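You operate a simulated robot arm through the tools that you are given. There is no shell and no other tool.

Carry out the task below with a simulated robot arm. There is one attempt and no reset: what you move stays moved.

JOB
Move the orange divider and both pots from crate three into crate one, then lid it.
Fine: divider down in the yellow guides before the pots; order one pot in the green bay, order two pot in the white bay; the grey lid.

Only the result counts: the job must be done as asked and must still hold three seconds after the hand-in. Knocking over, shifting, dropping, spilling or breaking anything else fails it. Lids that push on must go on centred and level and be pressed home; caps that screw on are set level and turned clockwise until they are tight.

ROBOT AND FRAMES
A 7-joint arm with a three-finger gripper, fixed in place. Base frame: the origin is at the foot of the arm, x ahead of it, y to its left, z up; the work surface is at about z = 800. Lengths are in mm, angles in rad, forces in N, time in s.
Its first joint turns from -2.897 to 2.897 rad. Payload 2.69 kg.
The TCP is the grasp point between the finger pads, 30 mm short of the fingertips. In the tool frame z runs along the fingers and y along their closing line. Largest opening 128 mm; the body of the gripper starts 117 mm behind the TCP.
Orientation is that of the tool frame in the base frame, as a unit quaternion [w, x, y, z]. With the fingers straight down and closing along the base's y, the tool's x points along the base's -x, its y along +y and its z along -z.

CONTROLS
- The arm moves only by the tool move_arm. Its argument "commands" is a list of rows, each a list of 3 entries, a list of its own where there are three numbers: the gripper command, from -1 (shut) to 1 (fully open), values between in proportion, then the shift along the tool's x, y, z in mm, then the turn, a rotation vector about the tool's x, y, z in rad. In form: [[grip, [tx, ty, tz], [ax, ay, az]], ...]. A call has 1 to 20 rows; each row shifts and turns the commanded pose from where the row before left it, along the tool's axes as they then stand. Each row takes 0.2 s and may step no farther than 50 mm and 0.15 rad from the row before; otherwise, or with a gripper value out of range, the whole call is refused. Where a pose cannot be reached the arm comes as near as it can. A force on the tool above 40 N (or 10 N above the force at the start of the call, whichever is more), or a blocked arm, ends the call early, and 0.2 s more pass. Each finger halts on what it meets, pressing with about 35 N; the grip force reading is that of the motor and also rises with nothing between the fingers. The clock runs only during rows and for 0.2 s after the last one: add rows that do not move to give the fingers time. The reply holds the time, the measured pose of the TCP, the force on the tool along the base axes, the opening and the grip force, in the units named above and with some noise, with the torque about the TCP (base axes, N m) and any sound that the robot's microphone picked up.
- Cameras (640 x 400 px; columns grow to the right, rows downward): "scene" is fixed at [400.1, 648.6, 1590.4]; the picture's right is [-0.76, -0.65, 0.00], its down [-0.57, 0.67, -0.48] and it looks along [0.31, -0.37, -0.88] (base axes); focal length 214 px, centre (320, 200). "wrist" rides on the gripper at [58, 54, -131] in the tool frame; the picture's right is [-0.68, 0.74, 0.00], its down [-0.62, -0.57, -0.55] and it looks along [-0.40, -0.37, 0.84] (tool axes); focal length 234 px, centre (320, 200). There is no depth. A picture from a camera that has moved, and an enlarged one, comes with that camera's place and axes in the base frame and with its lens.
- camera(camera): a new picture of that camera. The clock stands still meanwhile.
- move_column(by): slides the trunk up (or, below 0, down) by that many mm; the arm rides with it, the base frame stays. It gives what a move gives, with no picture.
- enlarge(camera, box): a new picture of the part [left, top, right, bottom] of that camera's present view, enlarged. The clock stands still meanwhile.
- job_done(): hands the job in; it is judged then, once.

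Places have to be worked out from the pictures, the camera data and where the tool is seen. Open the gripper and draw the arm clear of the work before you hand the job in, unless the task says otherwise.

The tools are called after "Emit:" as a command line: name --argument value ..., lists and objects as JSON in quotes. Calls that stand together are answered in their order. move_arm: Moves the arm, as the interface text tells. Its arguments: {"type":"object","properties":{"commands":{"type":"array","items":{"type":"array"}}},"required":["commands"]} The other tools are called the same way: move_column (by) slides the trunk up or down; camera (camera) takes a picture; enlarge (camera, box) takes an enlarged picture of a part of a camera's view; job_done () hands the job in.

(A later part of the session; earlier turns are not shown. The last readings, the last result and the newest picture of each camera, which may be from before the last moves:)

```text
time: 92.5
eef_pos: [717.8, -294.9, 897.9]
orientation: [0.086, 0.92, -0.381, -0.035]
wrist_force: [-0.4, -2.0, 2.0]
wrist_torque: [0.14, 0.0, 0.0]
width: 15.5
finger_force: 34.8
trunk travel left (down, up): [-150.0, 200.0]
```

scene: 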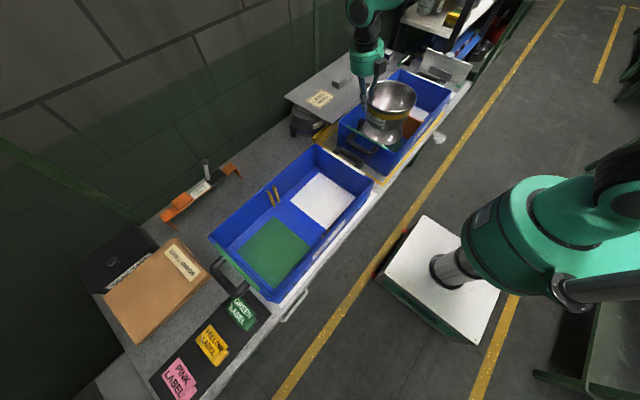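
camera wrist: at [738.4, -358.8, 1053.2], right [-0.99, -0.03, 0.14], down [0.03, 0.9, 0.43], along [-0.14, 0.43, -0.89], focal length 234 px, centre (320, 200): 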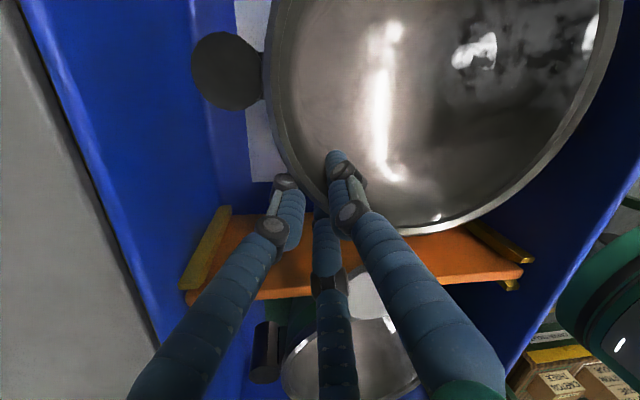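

The floor now carries pot two. I open gradually and look.

Emit:
move_arm --commands '[[-0.7, [0, 0, 0], [0, 0, 0]], [-0.5, [0, 0, 0], [0, 0, 0]], [-0.22, [0, 0, 0], [0, 0, 0]], [-0.22, [0, 0, 0], [0, 0, 0]]]'

Emit:
camera --camera "wrist"

Emit:
enlarge --camera "scene" --box '[340, 40, 460, 160]'

```text
time: 93.5
eef_pos: [717.3, -295.2, 895.9]
orientation: [0.086, 0.92, -0.381, -0.036]
wrist_force: [0.2, 0.0, 0.2]
wrist_torque: [0.02, 0.0, 0.04]
width: 49.8
finger_force: 0.1
trunk travel left (down, up): [-150.0, 200.0]
```

```text
taken
camera wrist: at [738.9, -357.8, 1034.8], right [-0.99, -0.03, 0.14], down [0.03, 0.9, 0.43], along [-0.14, 0.43, -0.89], focal length 234 px, centre (320, 200)
```

wrist: 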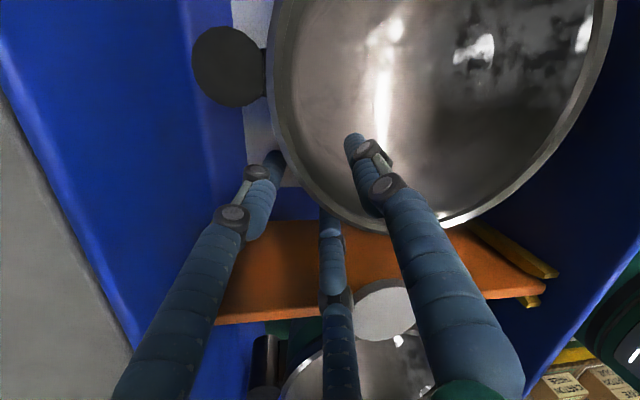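

```text
3.33 times, centred on (400, 100) of scene
camera zoom: at [400.1, 648.6, 1590.4], right [-0.76, -0.65, 0.0], down [-0.57, 0.67, -0.48], along [0.31, -0.37, -0.88], focal length 715 px, centre (53, 533)
```

zoom: 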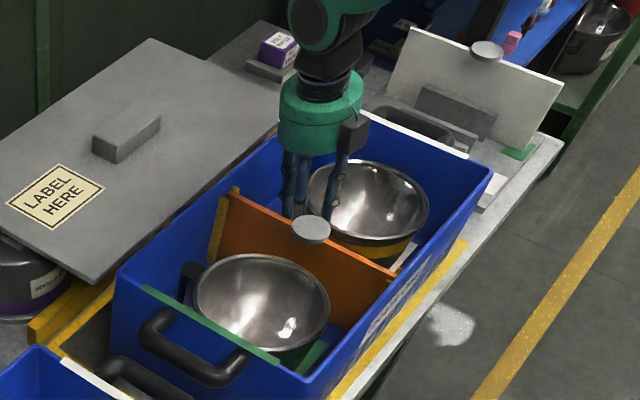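

Pot two stands in the white bay. I withdraw along the tool axis, rise, un-tilt and rotate back.

Emit:
move_arm --commands '[[-0.22, [0, 0, -15], [0, 0, 0]], [-0.22, [0, 0, -25], [0, 0, 0]], [-0.22, [0, 0, -30], [0, 0, 0]], [-0.22, [0, 7.35, -39.3], [0, 0, 0]], [-0.22, [0, 7.35, -39.3], [0, 0, 0]], [-0.22, [0, 7.35, -39.3], [0, 0, 0]], [-0.22, [0, 0, 0], [0.0925, 0, 0]], [-0.22, [0, 0, 0], [0.0925, 0, 0]], [-0.22, [0, 0, -40], [0, 0, 0]], [-0.22, [0, 0, -40], [0, 0, 0]], [-0.22, [0, 0, 0], [0, 0, 0]]]'

Emit:
enlarge --camera "scene" --box '[340, 50, 460, 150]'

Emit:
camera --camera "wrist"

```text
time: 95.9
eef_pos: [725.3, -287.4, 1165.0]
orientation: [0.001, 0.924, -0.383, -0.001]
wrist_force: [0.4, 0.2, -0.2]
wrist_torque: [0.02, -0.02, 0.02]
width: 50.1
finger_force: 0.1
trunk travel left (down, up): [-150.0, 200.0]
```

```text
4.00 times, centred on (400, 100) of scene
camera zoom: at [400.1, 648.6, 1590.4], right [-0.76, -0.65, 0.0], down [-0.57, 0.67, -0.48], along [0.31, -0.37, -0.88], focal length 858 px, centre (0, 600)
```

zoom: 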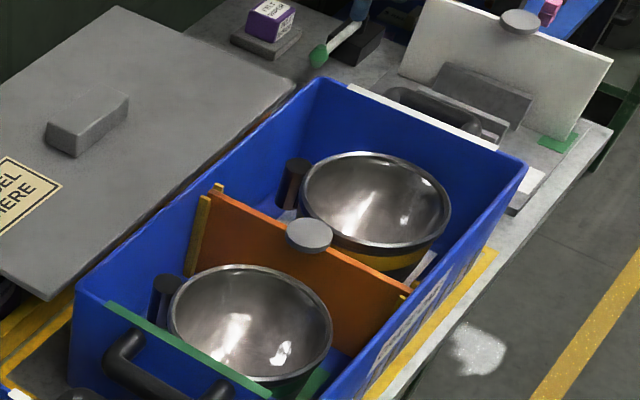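

```text
taken
camera wrist: at [728.6, -367.1, 1296.2], right [-1.0, -0.04, 0.0], down [-0.03, 0.84, 0.55], along [-0.02, 0.55, -0.84], focal length 234 px, centre (320, 200)
```

wrist: 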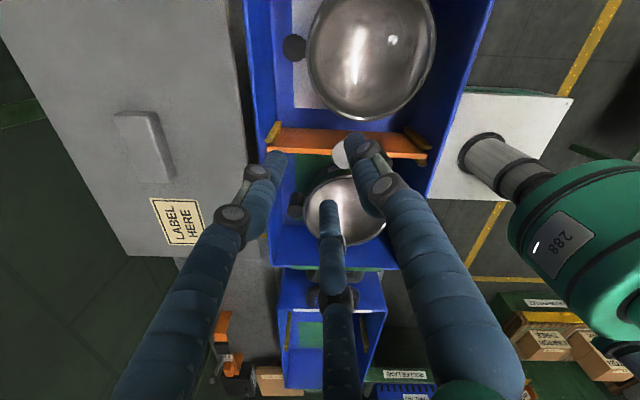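

Divider and both pots are placed correctly in crate one. For the lid I need the hand at yaw −90° (single jaw on the far +x side of the handle, two on the near side). I rotate back step by step at this safe height.

Emit:
move_arm --commands '[[0.25, [0, 0, 0], [0, 0, 0.14544]], [0.25, [0, 0, 0], [0, 0, 0.14544]], [0.25, [0, 0, 0], [0, 0, 0.14544]], [0.25, [0, 0, 0], [0, 0, 0.14544]], [0.25, [0, 0, 0], [0, 0, 0.14544]], [0.25, [0, 0, 0], [0, 0, 0.14544]], [0.25, [0, 0, 0], [0, 0, 0.14544]], [0.25, [0, 0, 0], [0, 0, 0.14544]], [0.25, [0, 0, 0], [0, 0, 0.14544]], [0.25, [0, 0, 0], [0, 0, 0.14544]], [0.25, [0, 0, 0], [0, 0, 0.14544]], [0.25, [0, 0, 0], [0, 0, 0.14544]], [0.25, [0, 0, 0], [0, 0, 0.14544]], [0.25, [0, 0, 0], [0, 0, 0.14544]], [0.25, [0, 0, 0], [0, 0, 0.14544]], [0.25, [0, 0, 0], [0, 0, 0.14544]], [0.25, [0, 0, 0], [0, 0, 0.14544]], [0.25, [0, 0, 0], [0, 0, 0.14544]], [0.25, [0, 0, 0], [0, 0, 0.14544]], [0.25, [0, 0, 0], [0, 0, 0.14544]]]'

Emit:
move_arm --commands '[[0.25, [0, 0, 0], [0, 0, 0.14544]], [0.25, [0, 0, 0], [0, 0, 0.14544]], [0.25, [0, 0, 0], [0, 0, 0.14544]], [0.25, [0, 0, 0], [0, 0, 0.14544]], [0.25, [0, 0, 0], [0, 0, 0.14544]], [0.25, [0, 0, 0], [0, 0, 0.14544]], [0.25, [0, 0, 0], [0, 0, 0.14544]], [0.25, [0, 0, 0], [0, 0, 0]]]'

Emit:
camera --camera "wrist"

```text
time: 100.1
eef_pos: [727.2, -286.4, 1164.3]
orientation: [0.0, 0.273, 0.962, 0.0]
wrist_force: [0.2, 0.4, -0.6]
wrist_torque: [-0.03, 0.01, 0.03]
width: 80.1
finger_force: 0.0
trunk travel left (down, up): [-150.0, 200.0]
```

```text
time: 101.9
eef_pos: [727.0, -286.6, 1164.7]
orientation: [0.0, 0.707, 0.708, -0.002]
wrist_force: [0.0, -0.3, 1.0]
wrist_torque: [0.03, -0.02, -0.02]
width: 80.0
finger_force: 0.1
trunk travel left (down, up): [-150.0, 200.0]
```

```text
taken
camera wrist: at [780.8, -228.4, 1295.2], right [0.74, -0.68, 0.0], down [-0.56, -0.61, 0.55], along [-0.37, -0.41, -0.83], focal length 234 px, centre (320, 200)
```

wrist: 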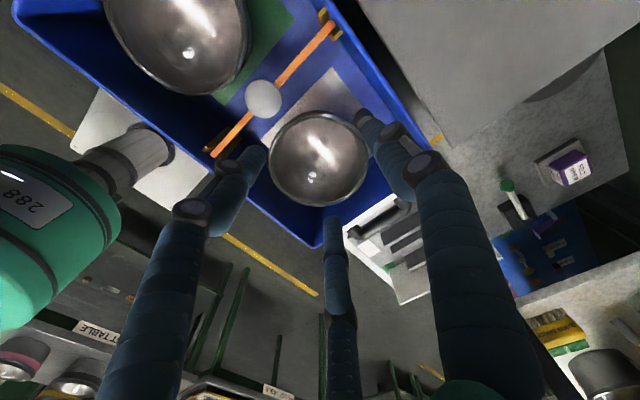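

Yaw −90° reached (jaw F1 now on +x). I move out over the lid handle at z≈1120 and check whether the arm can actually reach there.

Emit:
move_arm --commands '[[0.25, [10.8, 42.2, 7.5], [0, 0, 0]], [0.25, [10.8, 42.2, 7.5], [0, 0, 0]], [0.25, [10.8, 42.2, 7.5], [0, 0, 0]], [0.25, [10.8, 42.2, 7.5], [0, 0, 0]], [0.25, [10.8, 42.2, 7.5], [0, 0, 0]], [0.25, [10.8, 42.2, 7.5], [0, 0, 0]], [0.25, [0, 0, 0], [0, 0, 0]]]'

Emit:
camera --camera "wrist"

Emit:
enlarge --camera "scene" --box '[270, 20, 430, 140]'

```text
time: 103.5
eef_pos: [980.9, -223.2, 1118.1]
orientation: [0.0, 0.707, 0.708, 0.0]
wrist_force: [0.0, -0.4, -0.2]
wrist_torque: [-0.02, 0.09, 0.02]
width: 80.0
finger_force: 0.0
trunk travel left (down, up): [-150.0, 200.0]
```

```text
taken
camera wrist: at [1034.7, -163.6, 1248.6], right [0.74, -0.68, 0.0], down [-0.56, -0.62, 0.55], along [-0.37, -0.41, -0.83], focal length 234 px, centre (320, 200)
```

wrist: 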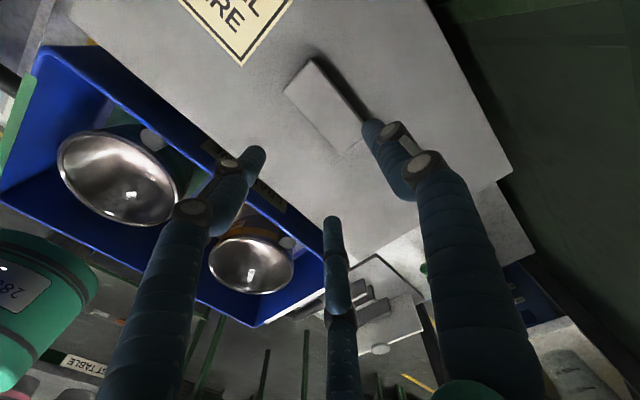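

```text
3.33 times, centred on (350, 80) of scene
camera zoom: at [400.1, 648.6, 1590.4], right [-0.76, -0.65, 0.0], down [-0.57, 0.67, -0.48], along [0.31, -0.37, -0.88], focal length 715 px, centre (220, 600)
```

zoom: 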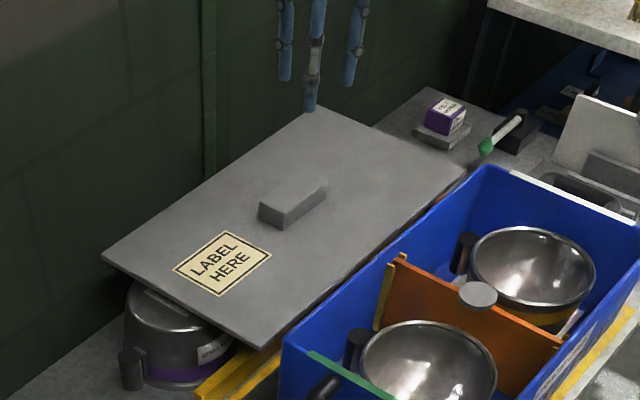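

The arm reaches (981, −223, 1118) fine. I zoom in on the handle relative to the tool axis.

Emit:
enlarge --camera "wrist" --box '[250, 40, 410, 160]'

```text
3.33 times, centred on (330, 100) of wrist
camera zoom: at [1034.7, -163.6, 1248.6], right [0.74, -0.68, 0.0], down [-0.56, -0.62, 0.55], along [-0.37, -0.41, -0.83], focal length 781 px, centre (287, 533)
```

zoom: 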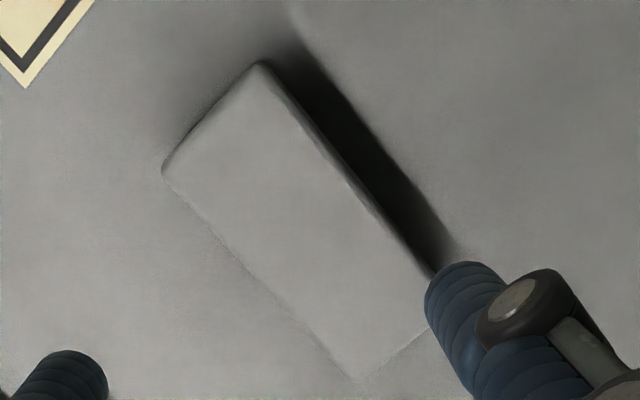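

Handle centre is ≈ (997, −219), top ≈ 946, and reach is fine. Before lifting the lid I want an accurate crate-one rim centre, so I go back for a symmetric high view over the crate.

Emit:
move_arm --commands '[[0.25, [0.4, -42.6, -22.7], [0, 0, 0]], [0.25, [0.4, -42.6, -22.7], [0, 0, 0]], [0.25, [0.4, -42.6, -22.7], [0, 0, 0]], [0.25, [0.4, -42.6, -22.7], [0, 0, 0]], [0.25, [0.4, -42.6, -22.7], [0, 0, 0]], [0.25, [0.4, -42.6, -22.7], [0, 0, 0]], [0.25, [0.4, -42.6, -22.7], [0, 0, 0]], [0.25, [0.4, -42.6, -22.7], [0, 0, 0]], [0.25, [0, 0, 0], [0, 0, -0.1449]], [0.25, [0, 0, 0], [0, 0, -0.1449]], [0.25, [0, 0, 0], [0, 0, -0.1449]], [0.25, [0, 0, 0], [0, 0, -0.1449]], [0.25, [0, 0, 0], [0, 0, -0.1449]], [0.25, [0, 0, 0], [0, 0, -0.1449]], [0.25, [0, 0, 0], [0, 0, -0.1449]], [0.25, [0, 0, 0], [0, 0, -0.1449]], [0.25, [0, 0, 0], [0, 0, -0.1449]], [0.25, [0, 0, 0], [0, 0, -0.1449]]]'

Emit:
move_arm --commands '[[0.25, [0, 0, 0], [0, 0, -0.1449]], [0.25, [0, 0, 0], [0, 0, -0.1449]], [0.25, [0, 0, 0], [0, 0, -0.1449]], [0.25, [0, 0, 0], [0, 0, -0.1449]], [0.25, [0, 0, 0], [0, 0, -0.1449]], [0.25, [0, 0, 0], [0, 0, -0.1449]], [0.25, [0, 0, 0], [0, 0, 0]], [0.25, [0, 0, 0], [0, 0, 0]]]'

Emit:
camera --camera "wrist"

Emit:
enlarge --camera "wrist" --box '[120, 0, 320, 130]'

Emit:
enlarge --camera "wrist" --box '[310, 0, 510, 130]'

Emit:
enlarge --camera "wrist" --box '[170, 110, 470, 270]'

```text
time: 107.3
eef_pos: [639.1, -217.4, 1301.3]
orientation: [-0.001, 0.06, 0.998, -0.001]
wrist_force: [-0.1, 0.6, 0.6]
wrist_torque: [0.03, 0.01, -0.01]
width: 80.0
finger_force: 0.0
trunk travel left (down, up): [-150.0, 200.0]
```

```text
time: 109.1
eef_pos: [638.4, -217.9, 1301.3]
orientation: [-0.001, -0.366, 0.931, -0.001]
wrist_force: [0.1, -0.6, -0.7]
wrist_torque: [0.0, 0.0, 0.02]
width: 79.9
finger_force: 0.1
trunk travel left (down, up): [-150.0, 200.0]
```

```text
taken
camera wrist: at [559.9, -218.7, 1432.5], right [-0.01, 1.0, 0.0], down [0.84, 0.01, 0.55], along [0.55, 0.0, -0.84], focal length 234 px, centre (320, 200)
```

wrist: 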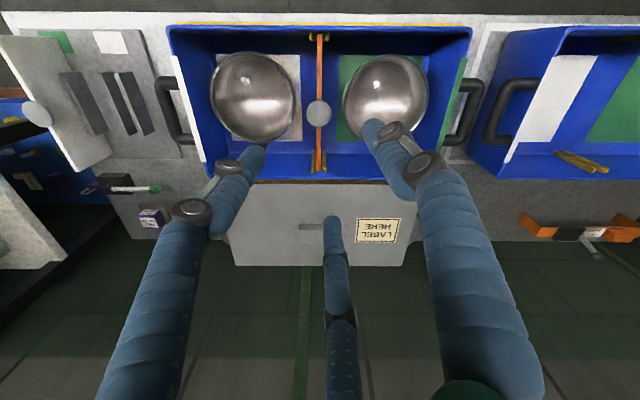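

```text
3.08 times, centred on (220, 65) of wrist
camera zoom: at [559.9, -218.7, 1432.5], right [-0.01, 1.0, 0.0], down [0.84, 0.01, 0.55], along [0.55, 0.0, -0.84], focal length 720 px, centre (628, 615)
```

zoom: 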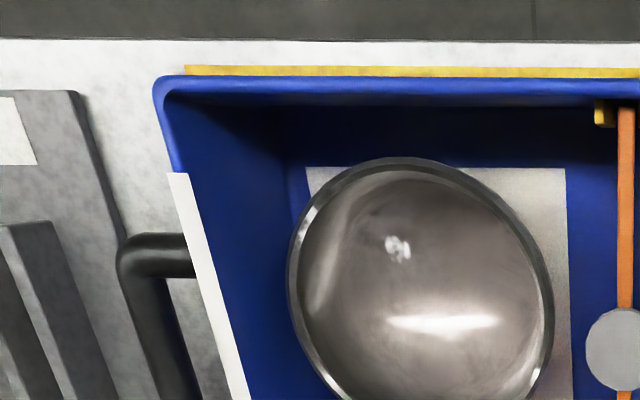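

```text
3.08 times, centred on (410, 65) of wrist
camera zoom: at [559.9, -218.7, 1432.5], right [-0.01, 1.0, 0.0], down [0.84, 0.01, 0.55], along [0.55, 0.0, -0.84], focal length 720 px, centre (43, 615)
```

zoom: 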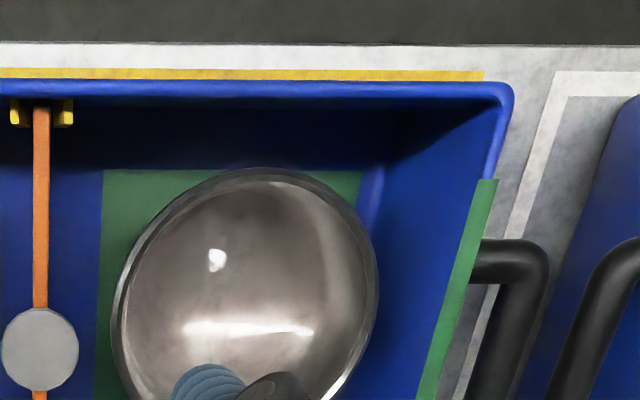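

```text
2.13 times, centred on (320, 190) of wrist
camera zoom: at [559.9, -218.7, 1432.5], right [-0.01, 1.0, 0.0], down [0.84, 0.01, 0.55], along [0.55, 0.0, -0.84], focal length 500 px, centre (320, 221)
```

zoom: 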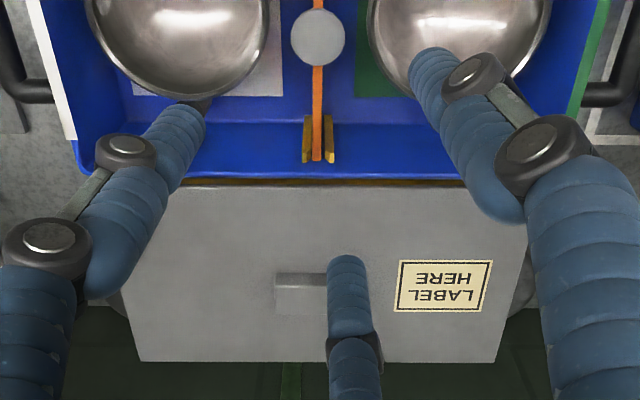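

This symmetric view gives the crate's y-centre at ≈ −220.0 and the lid's y-centre at ≈ −219. The front rim edge is at x≈529.5 (seen vertically). I now look vertically down on the back rim and the lid to get their x positions.

Emit:
move_arm --commands '[[0.25, [-35.1, -32.8, 0], [0, 0, 0]], [0.25, [-35.1, -32.8, 0], [0, 0, 0]], [0.25, [-35.1, -32.8, 0], [0, 0, 0]], [0.25, [-35.1, -32.8, 0], [0, 0, 0]], [0.25, [-35.1, -32.8, 0], [0, 0, 0]], [0.25, [0, 0, 0], [0, 0, 0]], [0.25, [0, 0, 0], [0, 0, 0]]]'

Emit:
camera --camera "wrist"

Emit:
enlarge --camera "wrist" --box '[120, 0, 320, 130]'

Emit:
enlarge --camera "wrist" --box '[310, 0, 510, 130]'

Emit:
enlarge --camera "wrist" --box '[160, 90, 480, 260]'

```text
time: 110.7
eef_pos: [876.2, -220.6, 1302.0]
orientation: [0.0, -0.366, 0.931, -0.001]
wrist_force: [-2.1, 0.2, 1.3]
wrist_torque: [-0.01, -0.09, 0.0]
width: 80.2
finger_force: 0.1
trunk travel left (down, up): [-150.0, 200.0]
```

```text
taken
camera wrist: at [796.9, -221.2, 1433.9], right [-0.01, 1.0, 0.0], down [0.84, 0.01, 0.55], along [0.55, 0.0, -0.84], focal length 234 px, centre (320, 200)
```

wrist: 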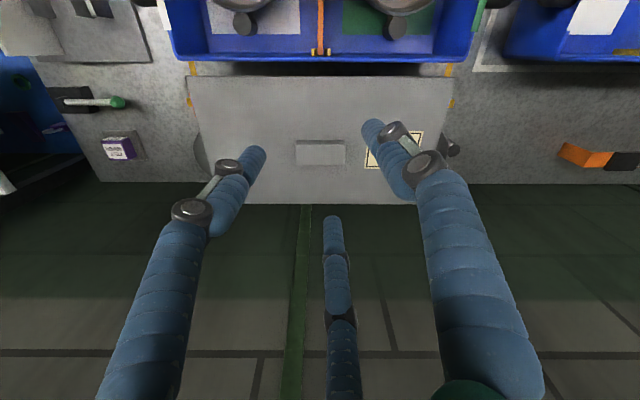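

```text
3.08 times, centred on (220, 65) of wrist
camera zoom: at [796.9, -221.2, 1433.9], right [-0.01, 1.0, 0.0], down [0.84, 0.01, 0.55], along [0.55, 0.0, -0.84], focal length 720 px, centre (628, 615)
```

zoom: 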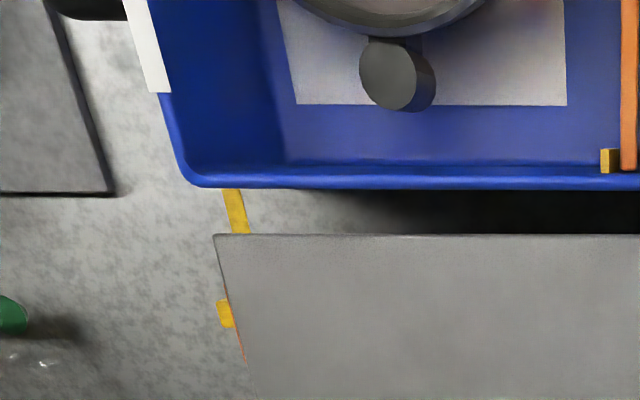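

```text
3.08 times, centred on (410, 65) of wrist
camera zoom: at [796.9, -221.2, 1433.9], right [-0.01, 1.0, 0.0], down [0.84, 0.01, 0.55], along [0.55, 0.0, -0.84], focal length 720 px, centre (43, 615)
```

zoom: 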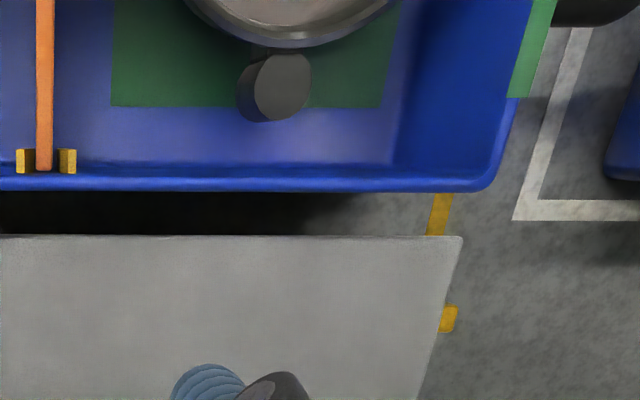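

```text
2.00 times, centred on (320, 175) of wrist
camera zoom: at [796.9, -221.2, 1433.9], right [-0.01, 1.0, 0.0], down [0.84, 0.01, 0.55], along [0.55, 0.0, -0.84], focal length 468 px, centre (320, 250)
```

zoom: 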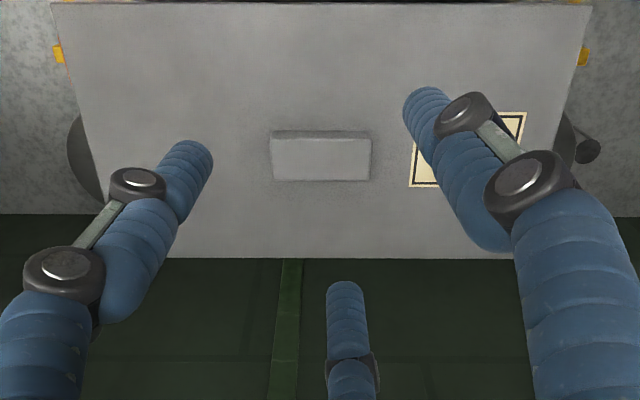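

Vertical views: crate rim x from 529.6 to 818.0 → crate centre ≈ (673.8, −219.3), rim z≈950; lid centre/handle ≈ (997, −219), lid top ≈ 918, handle top ≈ 946. I rotate back to yaw −90° and go above the handle (TCP x≈985 so the handle sits between the jaws).

Emit:
move_arm --commands '[[0.48, [0, 0, 0], [0, 0, 0.1449]], [0.48, [0, 0, 0], [0, 0, 0.1449]], [0.48, [0, 0, 0], [0, 0, 0.1449]], [0.48, [0, 0, 0], [0, 0, 0.1449]], [0.48, [0, 0, 0], [0, 0, 0.1449]], [0.48, [0, 0, 0], [0, 0, 0.1449]], [0.48, [0, 0, 0], [0, 0, 0.1449]], [0.48, [0, 0, 0], [0, 0, 0.1449]], [0.48, [0, 0, 0], [0, 0, 0.1449]], [0.48, [0, 0, 0], [0, 0, 0.1449]], [0.48, [0, 0, 0], [0, 0, 0.1449]], [0.48, [0, 0, 0], [0, 0, 0.1449]], [0.48, [0, 0, 0], [0, 0, 0.1449]], [0.48, [0, 0, 0], [0, 0, 0.1449]], [0.48, [0, 0, 0], [0, 0, 0.1449]], [0.48, [0, 0, 0], [0, 0, 0.1449]], [0.48, [0, 0, 0], [0, 0, 0]]]'

Emit:
move_arm --commands '[[0.48, [1.6, 36.3, 33], [0, 0, 0]], [0.48, [0, 36.3, 33], [0, 0, 0]], [0.48, [0, 36.3, 33], [0, 0, 0]], [0.48, [0, 0, 48], [0, 0, 0]], [0.48, [0, 0, 48], [0, 0, 0]], [0.48, [0, 0, 0], [0, 0, 0]], [0.48, [0, 0, 0], [0, 0, 0]]]'

Emit:
camera --camera "wrist"

Emit:
enlarge --camera "wrist" --box '[240, 40, 400, 160]'

```text
time: 114.3
eef_pos: [879.8, -218.1, 1300.9]
orientation: [0.0, 0.707, 0.707, -0.002]
wrist_force: [-0.4, 0.7, -1.0]
wrist_torque: [-0.03, 0.04, 0.01]
width: 94.8
finger_force: 0.0
trunk travel left (down, up): [-150.0, 200.0]
```

```text
time: 115.9
eef_pos: [987.4, -217.8, 1106.4]
orientation: [0.0, 0.707, 0.708, -0.001]
wrist_force: [0.3, 0.1, 0.1]
wrist_torque: [-0.01, -0.04, 0.0]
width: 94.7
finger_force: 0.0
trunk travel left (down, up): [-150.0, 200.0]
```

```text
taken
camera wrist: at [1041.2, -160.0, 1237.1], right [0.74, -0.68, 0.0], down [-0.56, -0.62, 0.55], along [-0.37, -0.41, -0.84], focal length 234 px, centre (320, 200)
```

wrist: 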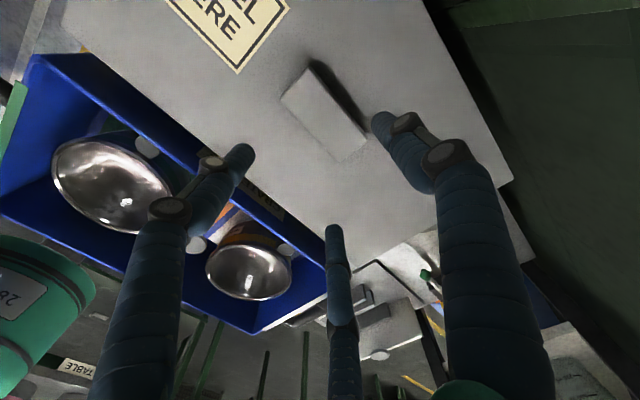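

```text
3.33 times, centred on (320, 100) of wrist
camera zoom: at [1041.2, -160.0, 1237.1], right [0.74, -0.68, 0.0], down [-0.56, -0.62, 0.55], along [-0.37, -0.41, -0.84], focal length 781 px, centre (320, 533)
```

zoom: 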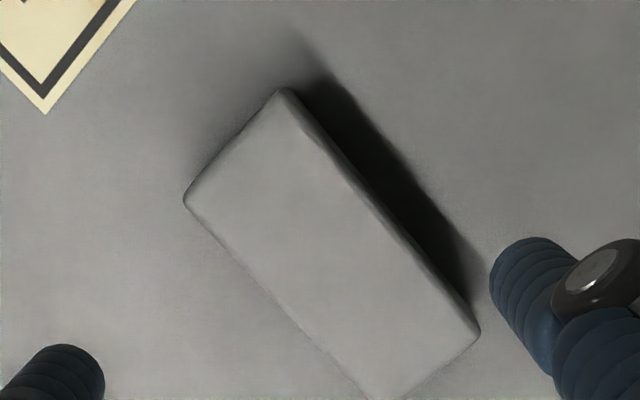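

The handle is centred ~9 mm toward the far jaw from the tool axis; I shift 3 mm and descend to just above the handle, checking reach.

Emit:
move_arm --commands '[[0.48, [-1, -3, 40], [0, 0, 0]], [0.48, [0, 0, 40], [0, 0, 0]], [0.48, [0, 0, 25], [0, 0, 0]], [0.48, [0, 0, 0], [0, 0, 0]], [0.48, [0, 0, 0], [0, 0, 0]]]'

Emit:
camera --camera "wrist"

Emit:
enlarge --camera "wrist" --box '[200, 60, 440, 240]'

Emit:
enlarge --camera "scene" --box '[280, 30, 400, 130]'

```text
time: 117.1
eef_pos: [984.9, -218.0, 1001.7]
orientation: [0.0, 0.706, 0.708, -0.001]
wrist_force: [-0.1, -0.5, -0.8]
wrist_torque: [0.03, -0.02, 0.04]
width: 94.8
finger_force: 0.1
trunk travel left (down, up): [-150.0, 200.0]
```

```text
taken
camera wrist: at [1038.3, -160.1, 1132.1], right [0.74, -0.68, 0.0], down [-0.56, -0.62, 0.55], along [-0.37, -0.41, -0.83], focal length 234 px, centre (320, 200)
```

wrist: 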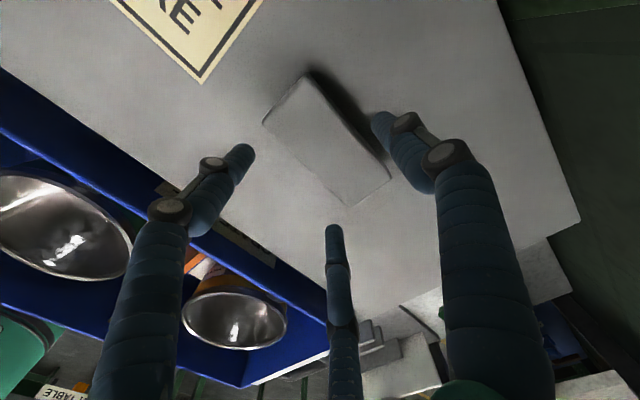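

```text
2.22 times, centred on (320, 150) of wrist
camera zoom: at [1038.3, -160.1, 1132.1], right [0.74, -0.68, 0.0], down [-0.56, -0.62, 0.55], along [-0.37, -0.41, -0.83], focal length 520 px, centre (320, 311)
```

zoom: 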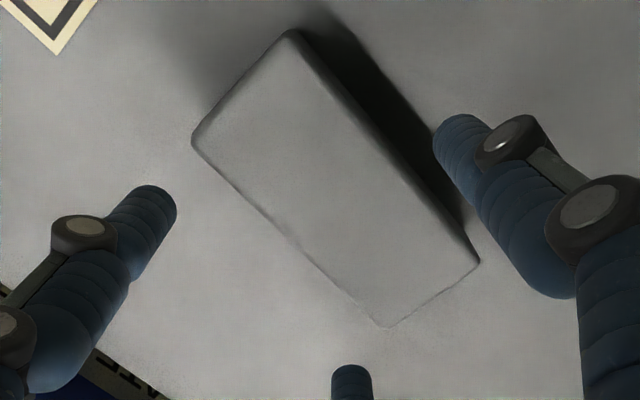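

```text
4.00 times, centred on (340, 80) of scene
camera zoom: at [400.1, 648.6, 1590.4], right [-0.76, -0.65, 0.0], down [-0.57, 0.67, -0.48], along [0.31, -0.37, -0.88], focal length 858 px, centre (240, 680)
```

zoom: 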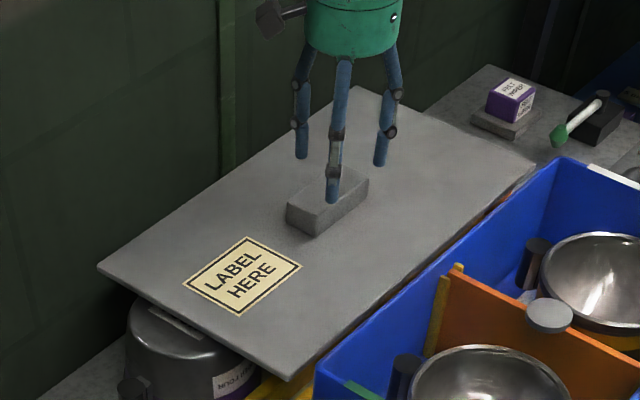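

Handle is centred at +11.7 mm toward the far jaw, as planned. I correct 2.5 mm sideways and descend so the jaws overlap the handle by ~20 mm.

Emit:
move_arm --commands '[[0.48, [-2.5, 0, 18], [0, 0, 0]], [0.48, [0, 0, 15], [0, 0, 0]], [0.48, [0, 0, 8], [0, 0, 0]], [0.48, [0, 0, 0], [0, 0, 0]], [0.48, [0, 0, 0], [0, 0, 0]]]'

Emit:
enlarge --camera "wrist" --box '[200, 60, 440, 260]'

Emit:
enlarge --camera "scene" --box '[300, 50, 390, 120]'

```text
time: 118.3
eef_pos: [984.5, -220.0, 960.5]
orientation: [0.0, 0.706, 0.708, -0.001]
wrist_force: [0.1, 0.0, -0.9]
wrist_torque: [-0.01, -0.03, 0.0]
width: 94.6
finger_force: 0.0
trunk travel left (down, up): [-150.0, 200.0]
```

```text
2.00 times, centred on (320, 160) of wrist
camera zoom: at [1038.1, -162.7, 1091.2], right [0.74, -0.68, 0.0], down [-0.56, -0.62, 0.55], along [-0.37, -0.41, -0.83], focal length 468 px, centre (320, 280)
```

zoom: 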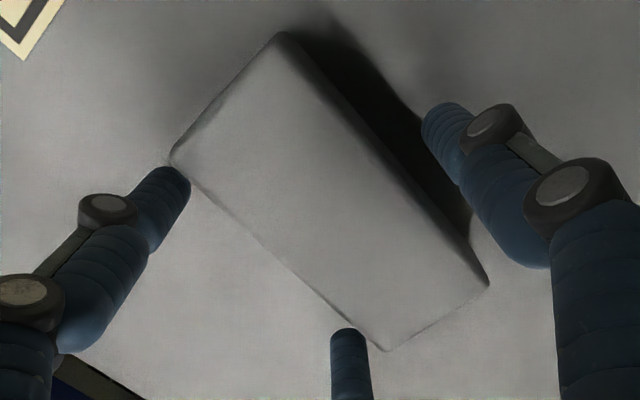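

```text
5.71 times, centred on (345, 85) of scene
camera zoom: at [400.1, 648.6, 1590.4], right [-0.76, -0.65, 0.0], down [-0.57, 0.67, -0.48], along [0.31, -0.37, -0.88], focal length 1226 px, centre (177, 857)
```

zoom: 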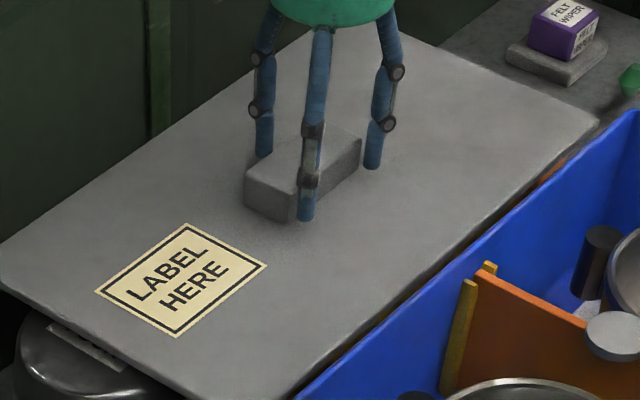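

Jaws straddle the handle without contact. I lower 5 mm more and close gradually.

Emit:
move_arm --commands '[[0.48, [0, 0, 5], [0, 0, 0]], [0.48, [0, 0, 0], [0, 0, 0]], [0.3, [0, 0, 0], [0, 0, 0]], [0.2, [0, 0, 0], [0, 0, 0]], [0.1, [0, 0, 0], [0, 0, 0]], [0, [0, 0, 0], [0, 0, 0]], [-0.3, [0, 0, 0], [0, 0, 0]], [-1, [0, 0, 0], [0, 0, 0]], [-1, [0, 0, 0], [0, 0, 0]]]'

Emit:
enlarge --camera "wrist" --box '[200, 60, 440, 260]'

Emit:
enlarge --camera "scene" --box '[300, 50, 390, 120]'

```text
time: 120.3
eef_pos: [984.8, -219.8, 955.8]
orientation: [0.0, 0.706, 0.708, -0.001]
wrist_force: [-0.9, 1.4, 0.4]
wrist_torque: [0.08, -0.19, 0.14]
width: 70.7
finger_force: 35.3
trunk travel left (down, up): [-150.0, 200.0]
```

```text
2.00 times, centred on (320, 160) of wrist
camera zoom: at [1038.8, -162.5, 1086.1], right [0.74, -0.68, 0.0], down [-0.56, -0.62, 0.55], along [-0.37, -0.41, -0.83], focal length 468 px, centre (320, 280)
```

zoom: 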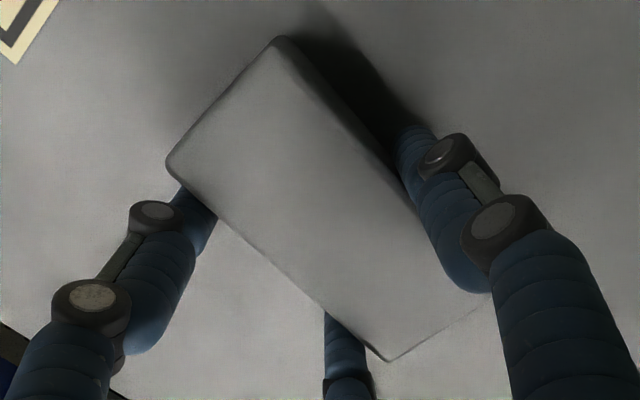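

```text
5.71 times, centred on (345, 85) of scene
camera zoom: at [400.1, 648.6, 1590.4], right [-0.76, -0.65, 0.0], down [-0.57, 0.67, -0.48], along [0.31, -0.37, -0.88], focal length 1226 px, centre (177, 857)
```

zoom: 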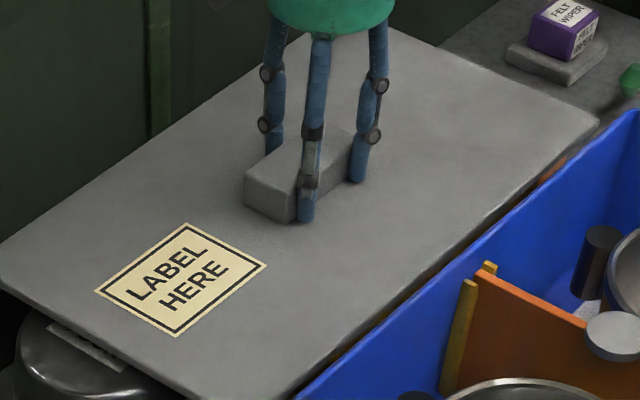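

Width 70.7 is exactly what a three-jaw grip on a ~48 mm bar predicts. I lift the lid a few millimetres and read the load and torque.

Emit:
move_arm --commands '[[-1, [0, 0, -3], [0, 0, 0]], [-1, [0, 0, -4], [0, 0, 0]], [-1, [0, 0, -6], [0, 0, 0]], [-1, [0, 0, 0], [0, 0, 0]]]'

Emit:
enlarge --camera "scene" --box '[270, 40, 400, 150]'

Emit:
enlarge --camera "wrist" --box '[200, 60, 440, 260]'

```text
time: 121.3
eef_pos: [986.2, -221.5, 967.2]
orientation: [-0.001, 0.707, 0.707, -0.001]
wrist_force: [0.1, 0.2, -4.3]
wrist_torque: [-0.01, 0.02, -0.03]
width: 70.5
finger_force: 35.1
trunk travel left (down, up): [-150.0, 200.0]
```

```text
3.64 times, centred on (335, 95) of scene
camera zoom: at [400.1, 648.6, 1590.4], right [-0.76, -0.65, 0.0], down [-0.57, 0.67, -0.48], along [0.31, -0.37, -0.88], focal length 780 px, centre (266, 582)
```

zoom: 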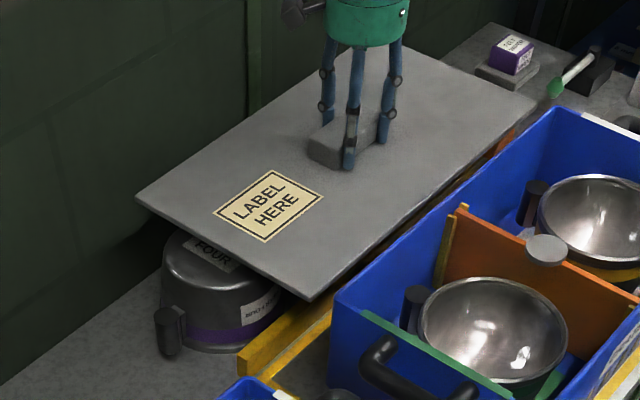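

```text
2.00 times, centred on (320, 160) of wrist
camera zoom: at [1038.4, -163.0, 1098.4], right [0.74, -0.68, 0.0], down [-0.56, -0.62, 0.55], along [-0.37, -0.41, -0.83], focal length 468 px, centre (320, 280)
```

zoom: 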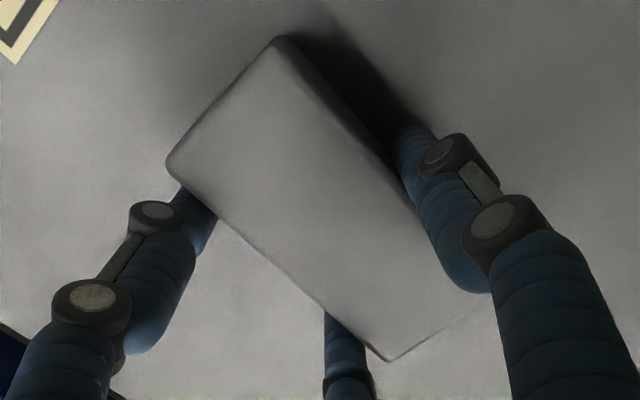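

The lid (~0.45 kg) is off its supports, level, with near-zero torque. I raise it ~85 mm and check.

Emit:
move_arm --commands '[[-1, [0, 0, -15], [0, 0, 0]], [-1, [0, 0, -25], [0, 0, 0]], [-1, [0, 0, -30], [0, 0, 0]], [-1, [0, 0, -20], [0, 0, 0]], [-1, [0, 0, 0], [0, 0, 0]]]'

Emit:
enlarge --camera "scene" --box '[260, 20, 420, 150]'

Emit:
camera --camera "wrist"

```text
time: 122.5
eef_pos: [984.3, -220.1, 1057.9]
orientation: [0.0, 0.707, 0.707, -0.002]
wrist_force: [-0.4, 0.0, -4.3]
wrist_torque: [-0.02, 0.07, 0.01]
width: 70.3
finger_force: 34.9
trunk travel left (down, up): [-150.0, 200.0]
```

```text
3.08 times, centred on (340, 85) of scene
camera zoom: at [400.1, 648.6, 1590.4], right [-0.76, -0.65, 0.0], down [-0.57, 0.67, -0.48], along [0.31, -0.37, -0.88], focal length 660 px, centre (258, 554)
```

zoom: 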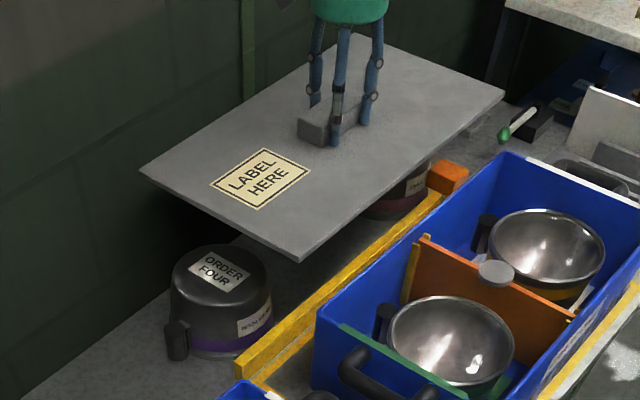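

```text
taken
camera wrist: at [1038.8, -162.3, 1188.6], right [0.74, -0.68, 0.0], down [-0.56, -0.62, 0.55], along [-0.37, -0.41, -0.83], focal length 234 px, centre (320, 200)
```

wrist: 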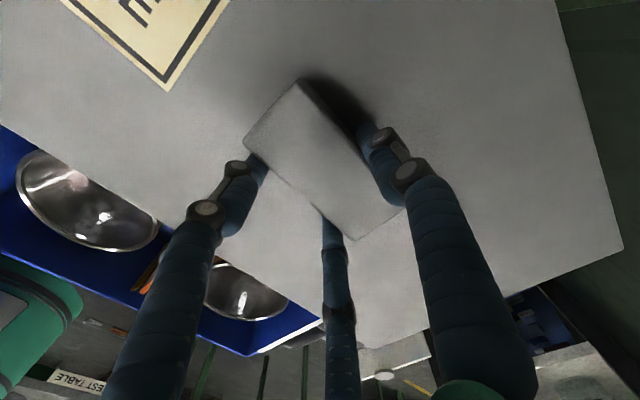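

The lid hangs level and the support pots are undisturbed. I move it −322 mm in x to above crate one.

Emit:
move_arm --commands '[[-1, [0, -15, 0], [0, 0, 0]], [-1, [0, -30, 0], [0, 0, 0]], [-1, [0, -38, 0], [0, 0, 0]], [-1, [0, -38, 0], [0, 0, 0]], [-1, [0, -38, 0], [0, 0, 0]], [-1, [0, -38, 0], [0, 0, 0]], [-1, [0, -38, 0], [0, 0, 0]], [-1, [0, -38, 0], [0, 0, 0]], [-1, [0, -30, 0], [0, 0, 0]], [-1, [0, -19.4, 0], [0, 0, 0]], [-1, [0, 0, 0], [0, 0, 0]], [-1, [0, 0, 0], [0, 0, 0]]]'

Emit:
camera --camera "scene"

Emit:
enlarge --camera "scene" --box '[300, 40, 480, 190]'

Emit:
camera --camera "wrist"

```text
time: 125.1
eef_pos: [662.1, -220.8, 1057.7]
orientation: [0.0, 0.707, 0.708, -0.002]
wrist_force: [-0.3, -0.3, -4.7]
wrist_torque: [0.01, 0.03, 0.0]
width: 70.8
finger_force: 34.8
trunk travel left (down, up): [-150.0, 200.0]
```

```text
taken
```

scene: 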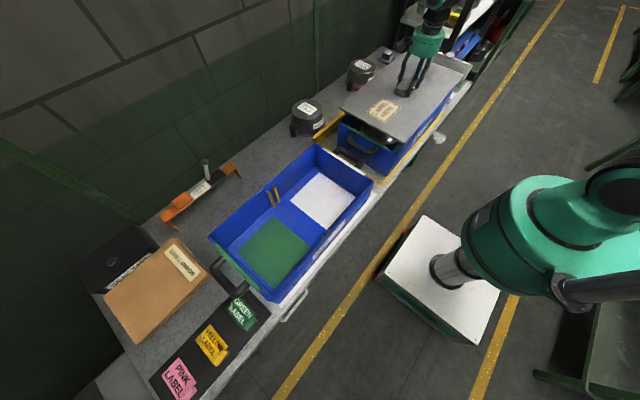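

```text
2.67 times, centred on (390, 115) of scene
camera zoom: at [400.1, 648.6, 1590.4], right [-0.76, -0.65, 0.0], down [-0.57, 0.67, -0.48], along [0.31, -0.37, -0.88], focal length 572 px, centre (133, 427)
```

zoom: 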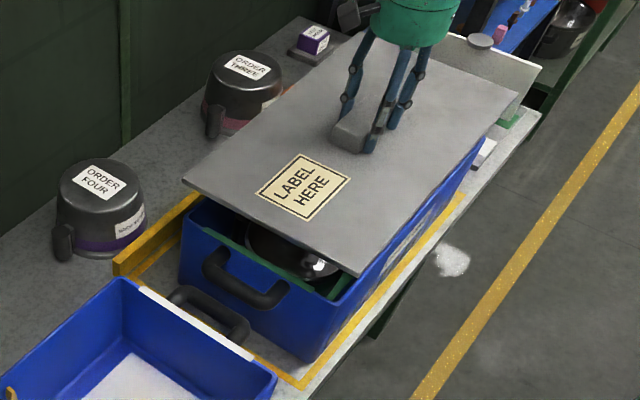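

```text
taken
camera wrist: at [715.8, -162.6, 1188.7], right [0.74, -0.68, 0.0], down [-0.56, -0.62, 0.55], along [-0.37, -0.41, -0.83], focal length 234 px, centre (320, 200)
```

wrist: 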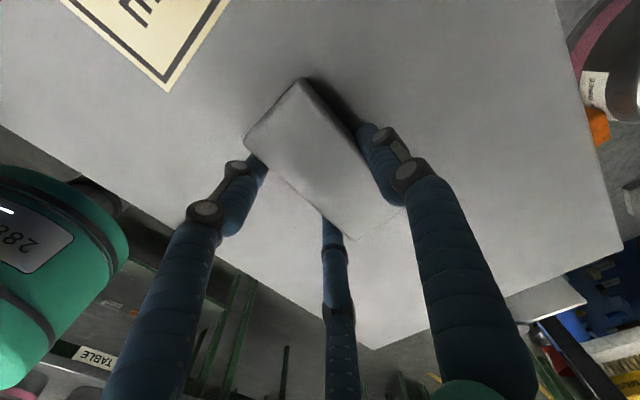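

Lid is above crate one with all visible sides overhanging evenly. I lower it to just above the rim and inspect alignment from the scene camera.

Emit:
move_arm --commands '[[-1, [0, 0, 15], [0, 0, 0]], [-1, [0, 0, 15], [0, 0, 0]], [-1, [0, 0, 12], [0, 0, 0]], [-1, [0, 0, 0], [0, 0, 0]], [-1, [0, 0, 0], [0, 0, 0]]]'

Emit:
enlarge --camera "scene" --box '[320, 40, 480, 170]'

Emit:
enlarge --camera "scene" --box '[330, 90, 430, 170]'

Emit:
enlarge --camera "scene" --box '[400, 50, 480, 120]'

```text
time: 126.3
eef_pos: [662.2, -221.4, 1015.4]
orientation: [0.0, 0.706, 0.708, -0.002]
wrist_force: [0.8, 0.1, -4.1]
wrist_torque: [-0.01, 0.07, 0.01]
width: 70.7
finger_force: 35.7
trunk travel left (down, up): [-150.0, 200.0]
```

```text
3.08 times, centred on (400, 105) of scene
camera zoom: at [400.1, 648.6, 1590.4], right [-0.76, -0.65, 0.0], down [-0.57, 0.67, -0.48], along [0.31, -0.37, -0.88], focal length 660 px, centre (74, 492)
```

zoom: 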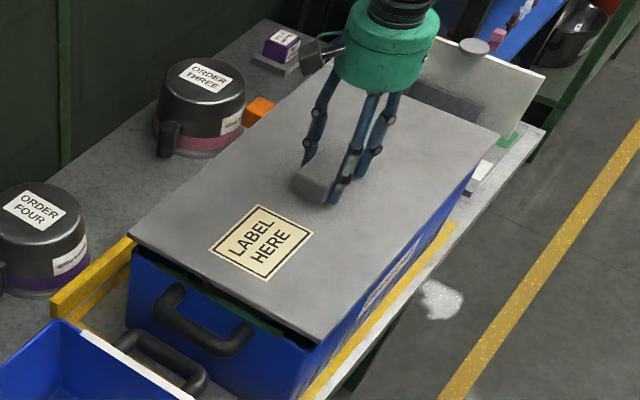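

```text
5.00 times, centred on (380, 130) of scene
camera zoom: at [400.1, 648.6, 1590.4], right [-0.76, -0.65, 0.0], down [-0.57, 0.67, -0.48], along [0.31, -0.37, -0.88], focal length 1072 px, centre (20, 550)
```

zoom: 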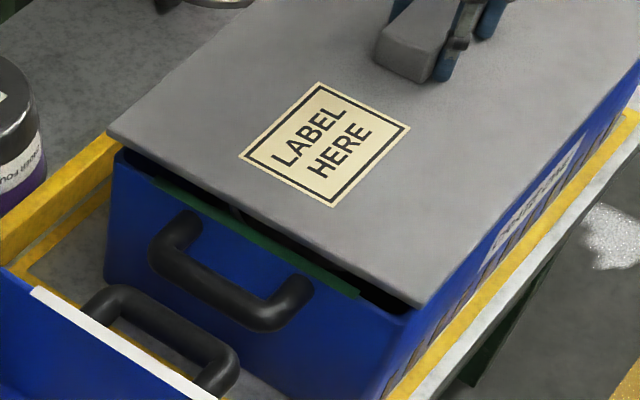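

```text
5.71 times, centred on (440, 85) of scene
camera zoom: at [400.1, 648.6, 1590.4], right [-0.76, -0.65, 0.0], down [-0.57, 0.67, -0.48], along [0.31, -0.37, -0.88], focal length 1226 px, centre (-366, 857)
```

zoom: 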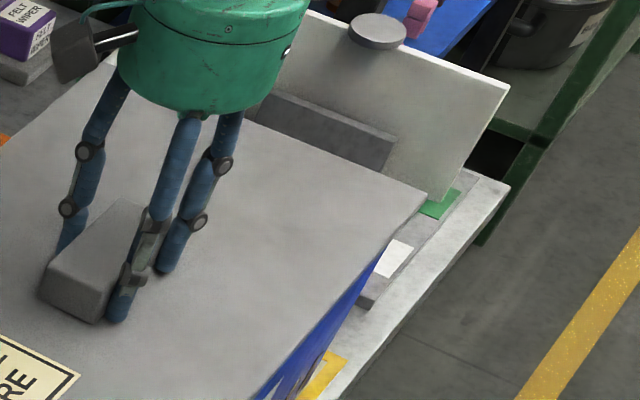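

I need a sharper look at the lid's edges relative to the rim strips on the +y side and the front corner.

Emit:
enlarge --camera "scene" --box '[345, 110, 385, 140]'

Emit:
enlarge --camera "scene" --box '[375, 125, 415, 155]'

Emit:
enlarge --camera "scene" --box '[405, 85, 465, 130]'

Emit:
camera --camera "wrist"

```text
13.33 times, centred on (365, 125) of scene
camera zoom: at [400.1, 648.6, 1590.4], right [-0.76, -0.65, 0.0], down [-0.57, 0.67, -0.48], along [0.31, -0.37, -0.88], focal length 2860 px, centre (-280, 1200)
```

zoom: 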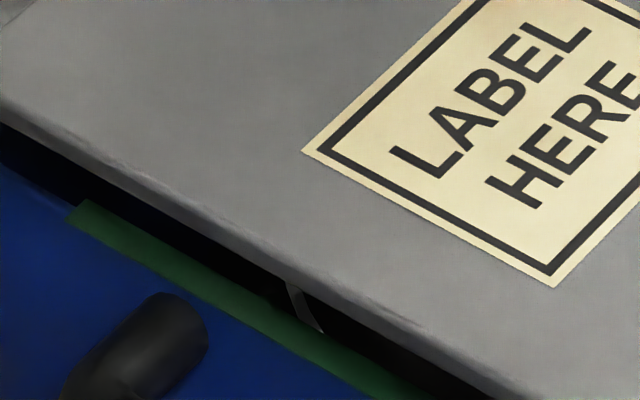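

```text
13.33 times, centred on (395, 140) of scene
camera zoom: at [400.1, 648.6, 1590.4], right [-0.76, -0.65, 0.0], down [-0.57, 0.67, -0.48], along [0.31, -0.37, -0.88], focal length 2860 px, centre (-680, 1000)
```

zoom: 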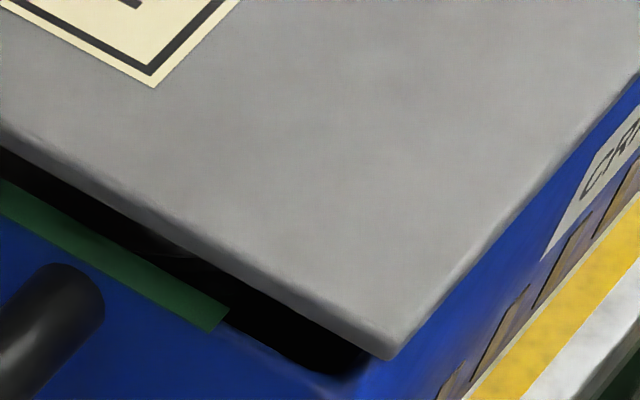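

```text
8.89 times, centred on (435, 108) of scene
camera zoom: at [400.1, 648.6, 1590.4], right [-0.76, -0.65, 0.0], down [-0.57, 0.67, -0.48], along [0.31, -0.37, -0.88], focal length 1906 px, centre (-702, 1022)
```

zoom: 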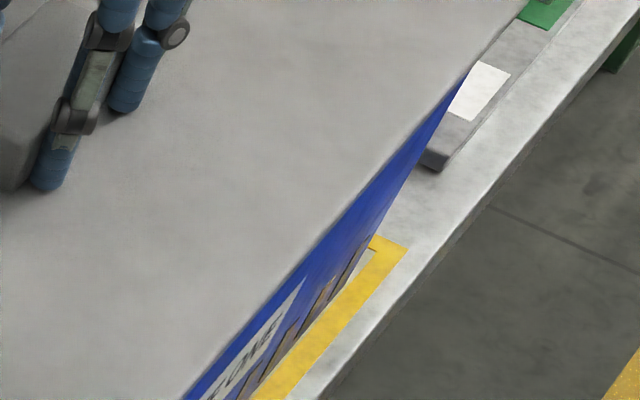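

```text
taken
camera wrist: at [716.6, -163.5, 1146.4], right [0.74, -0.68, 0.0], down [-0.56, -0.62, 0.55], along [-0.37, -0.41, -0.83], focal length 234 px, centre (320, 200)
```

wrist: 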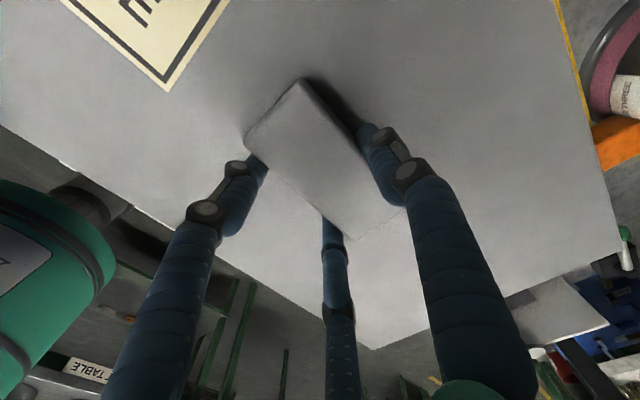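

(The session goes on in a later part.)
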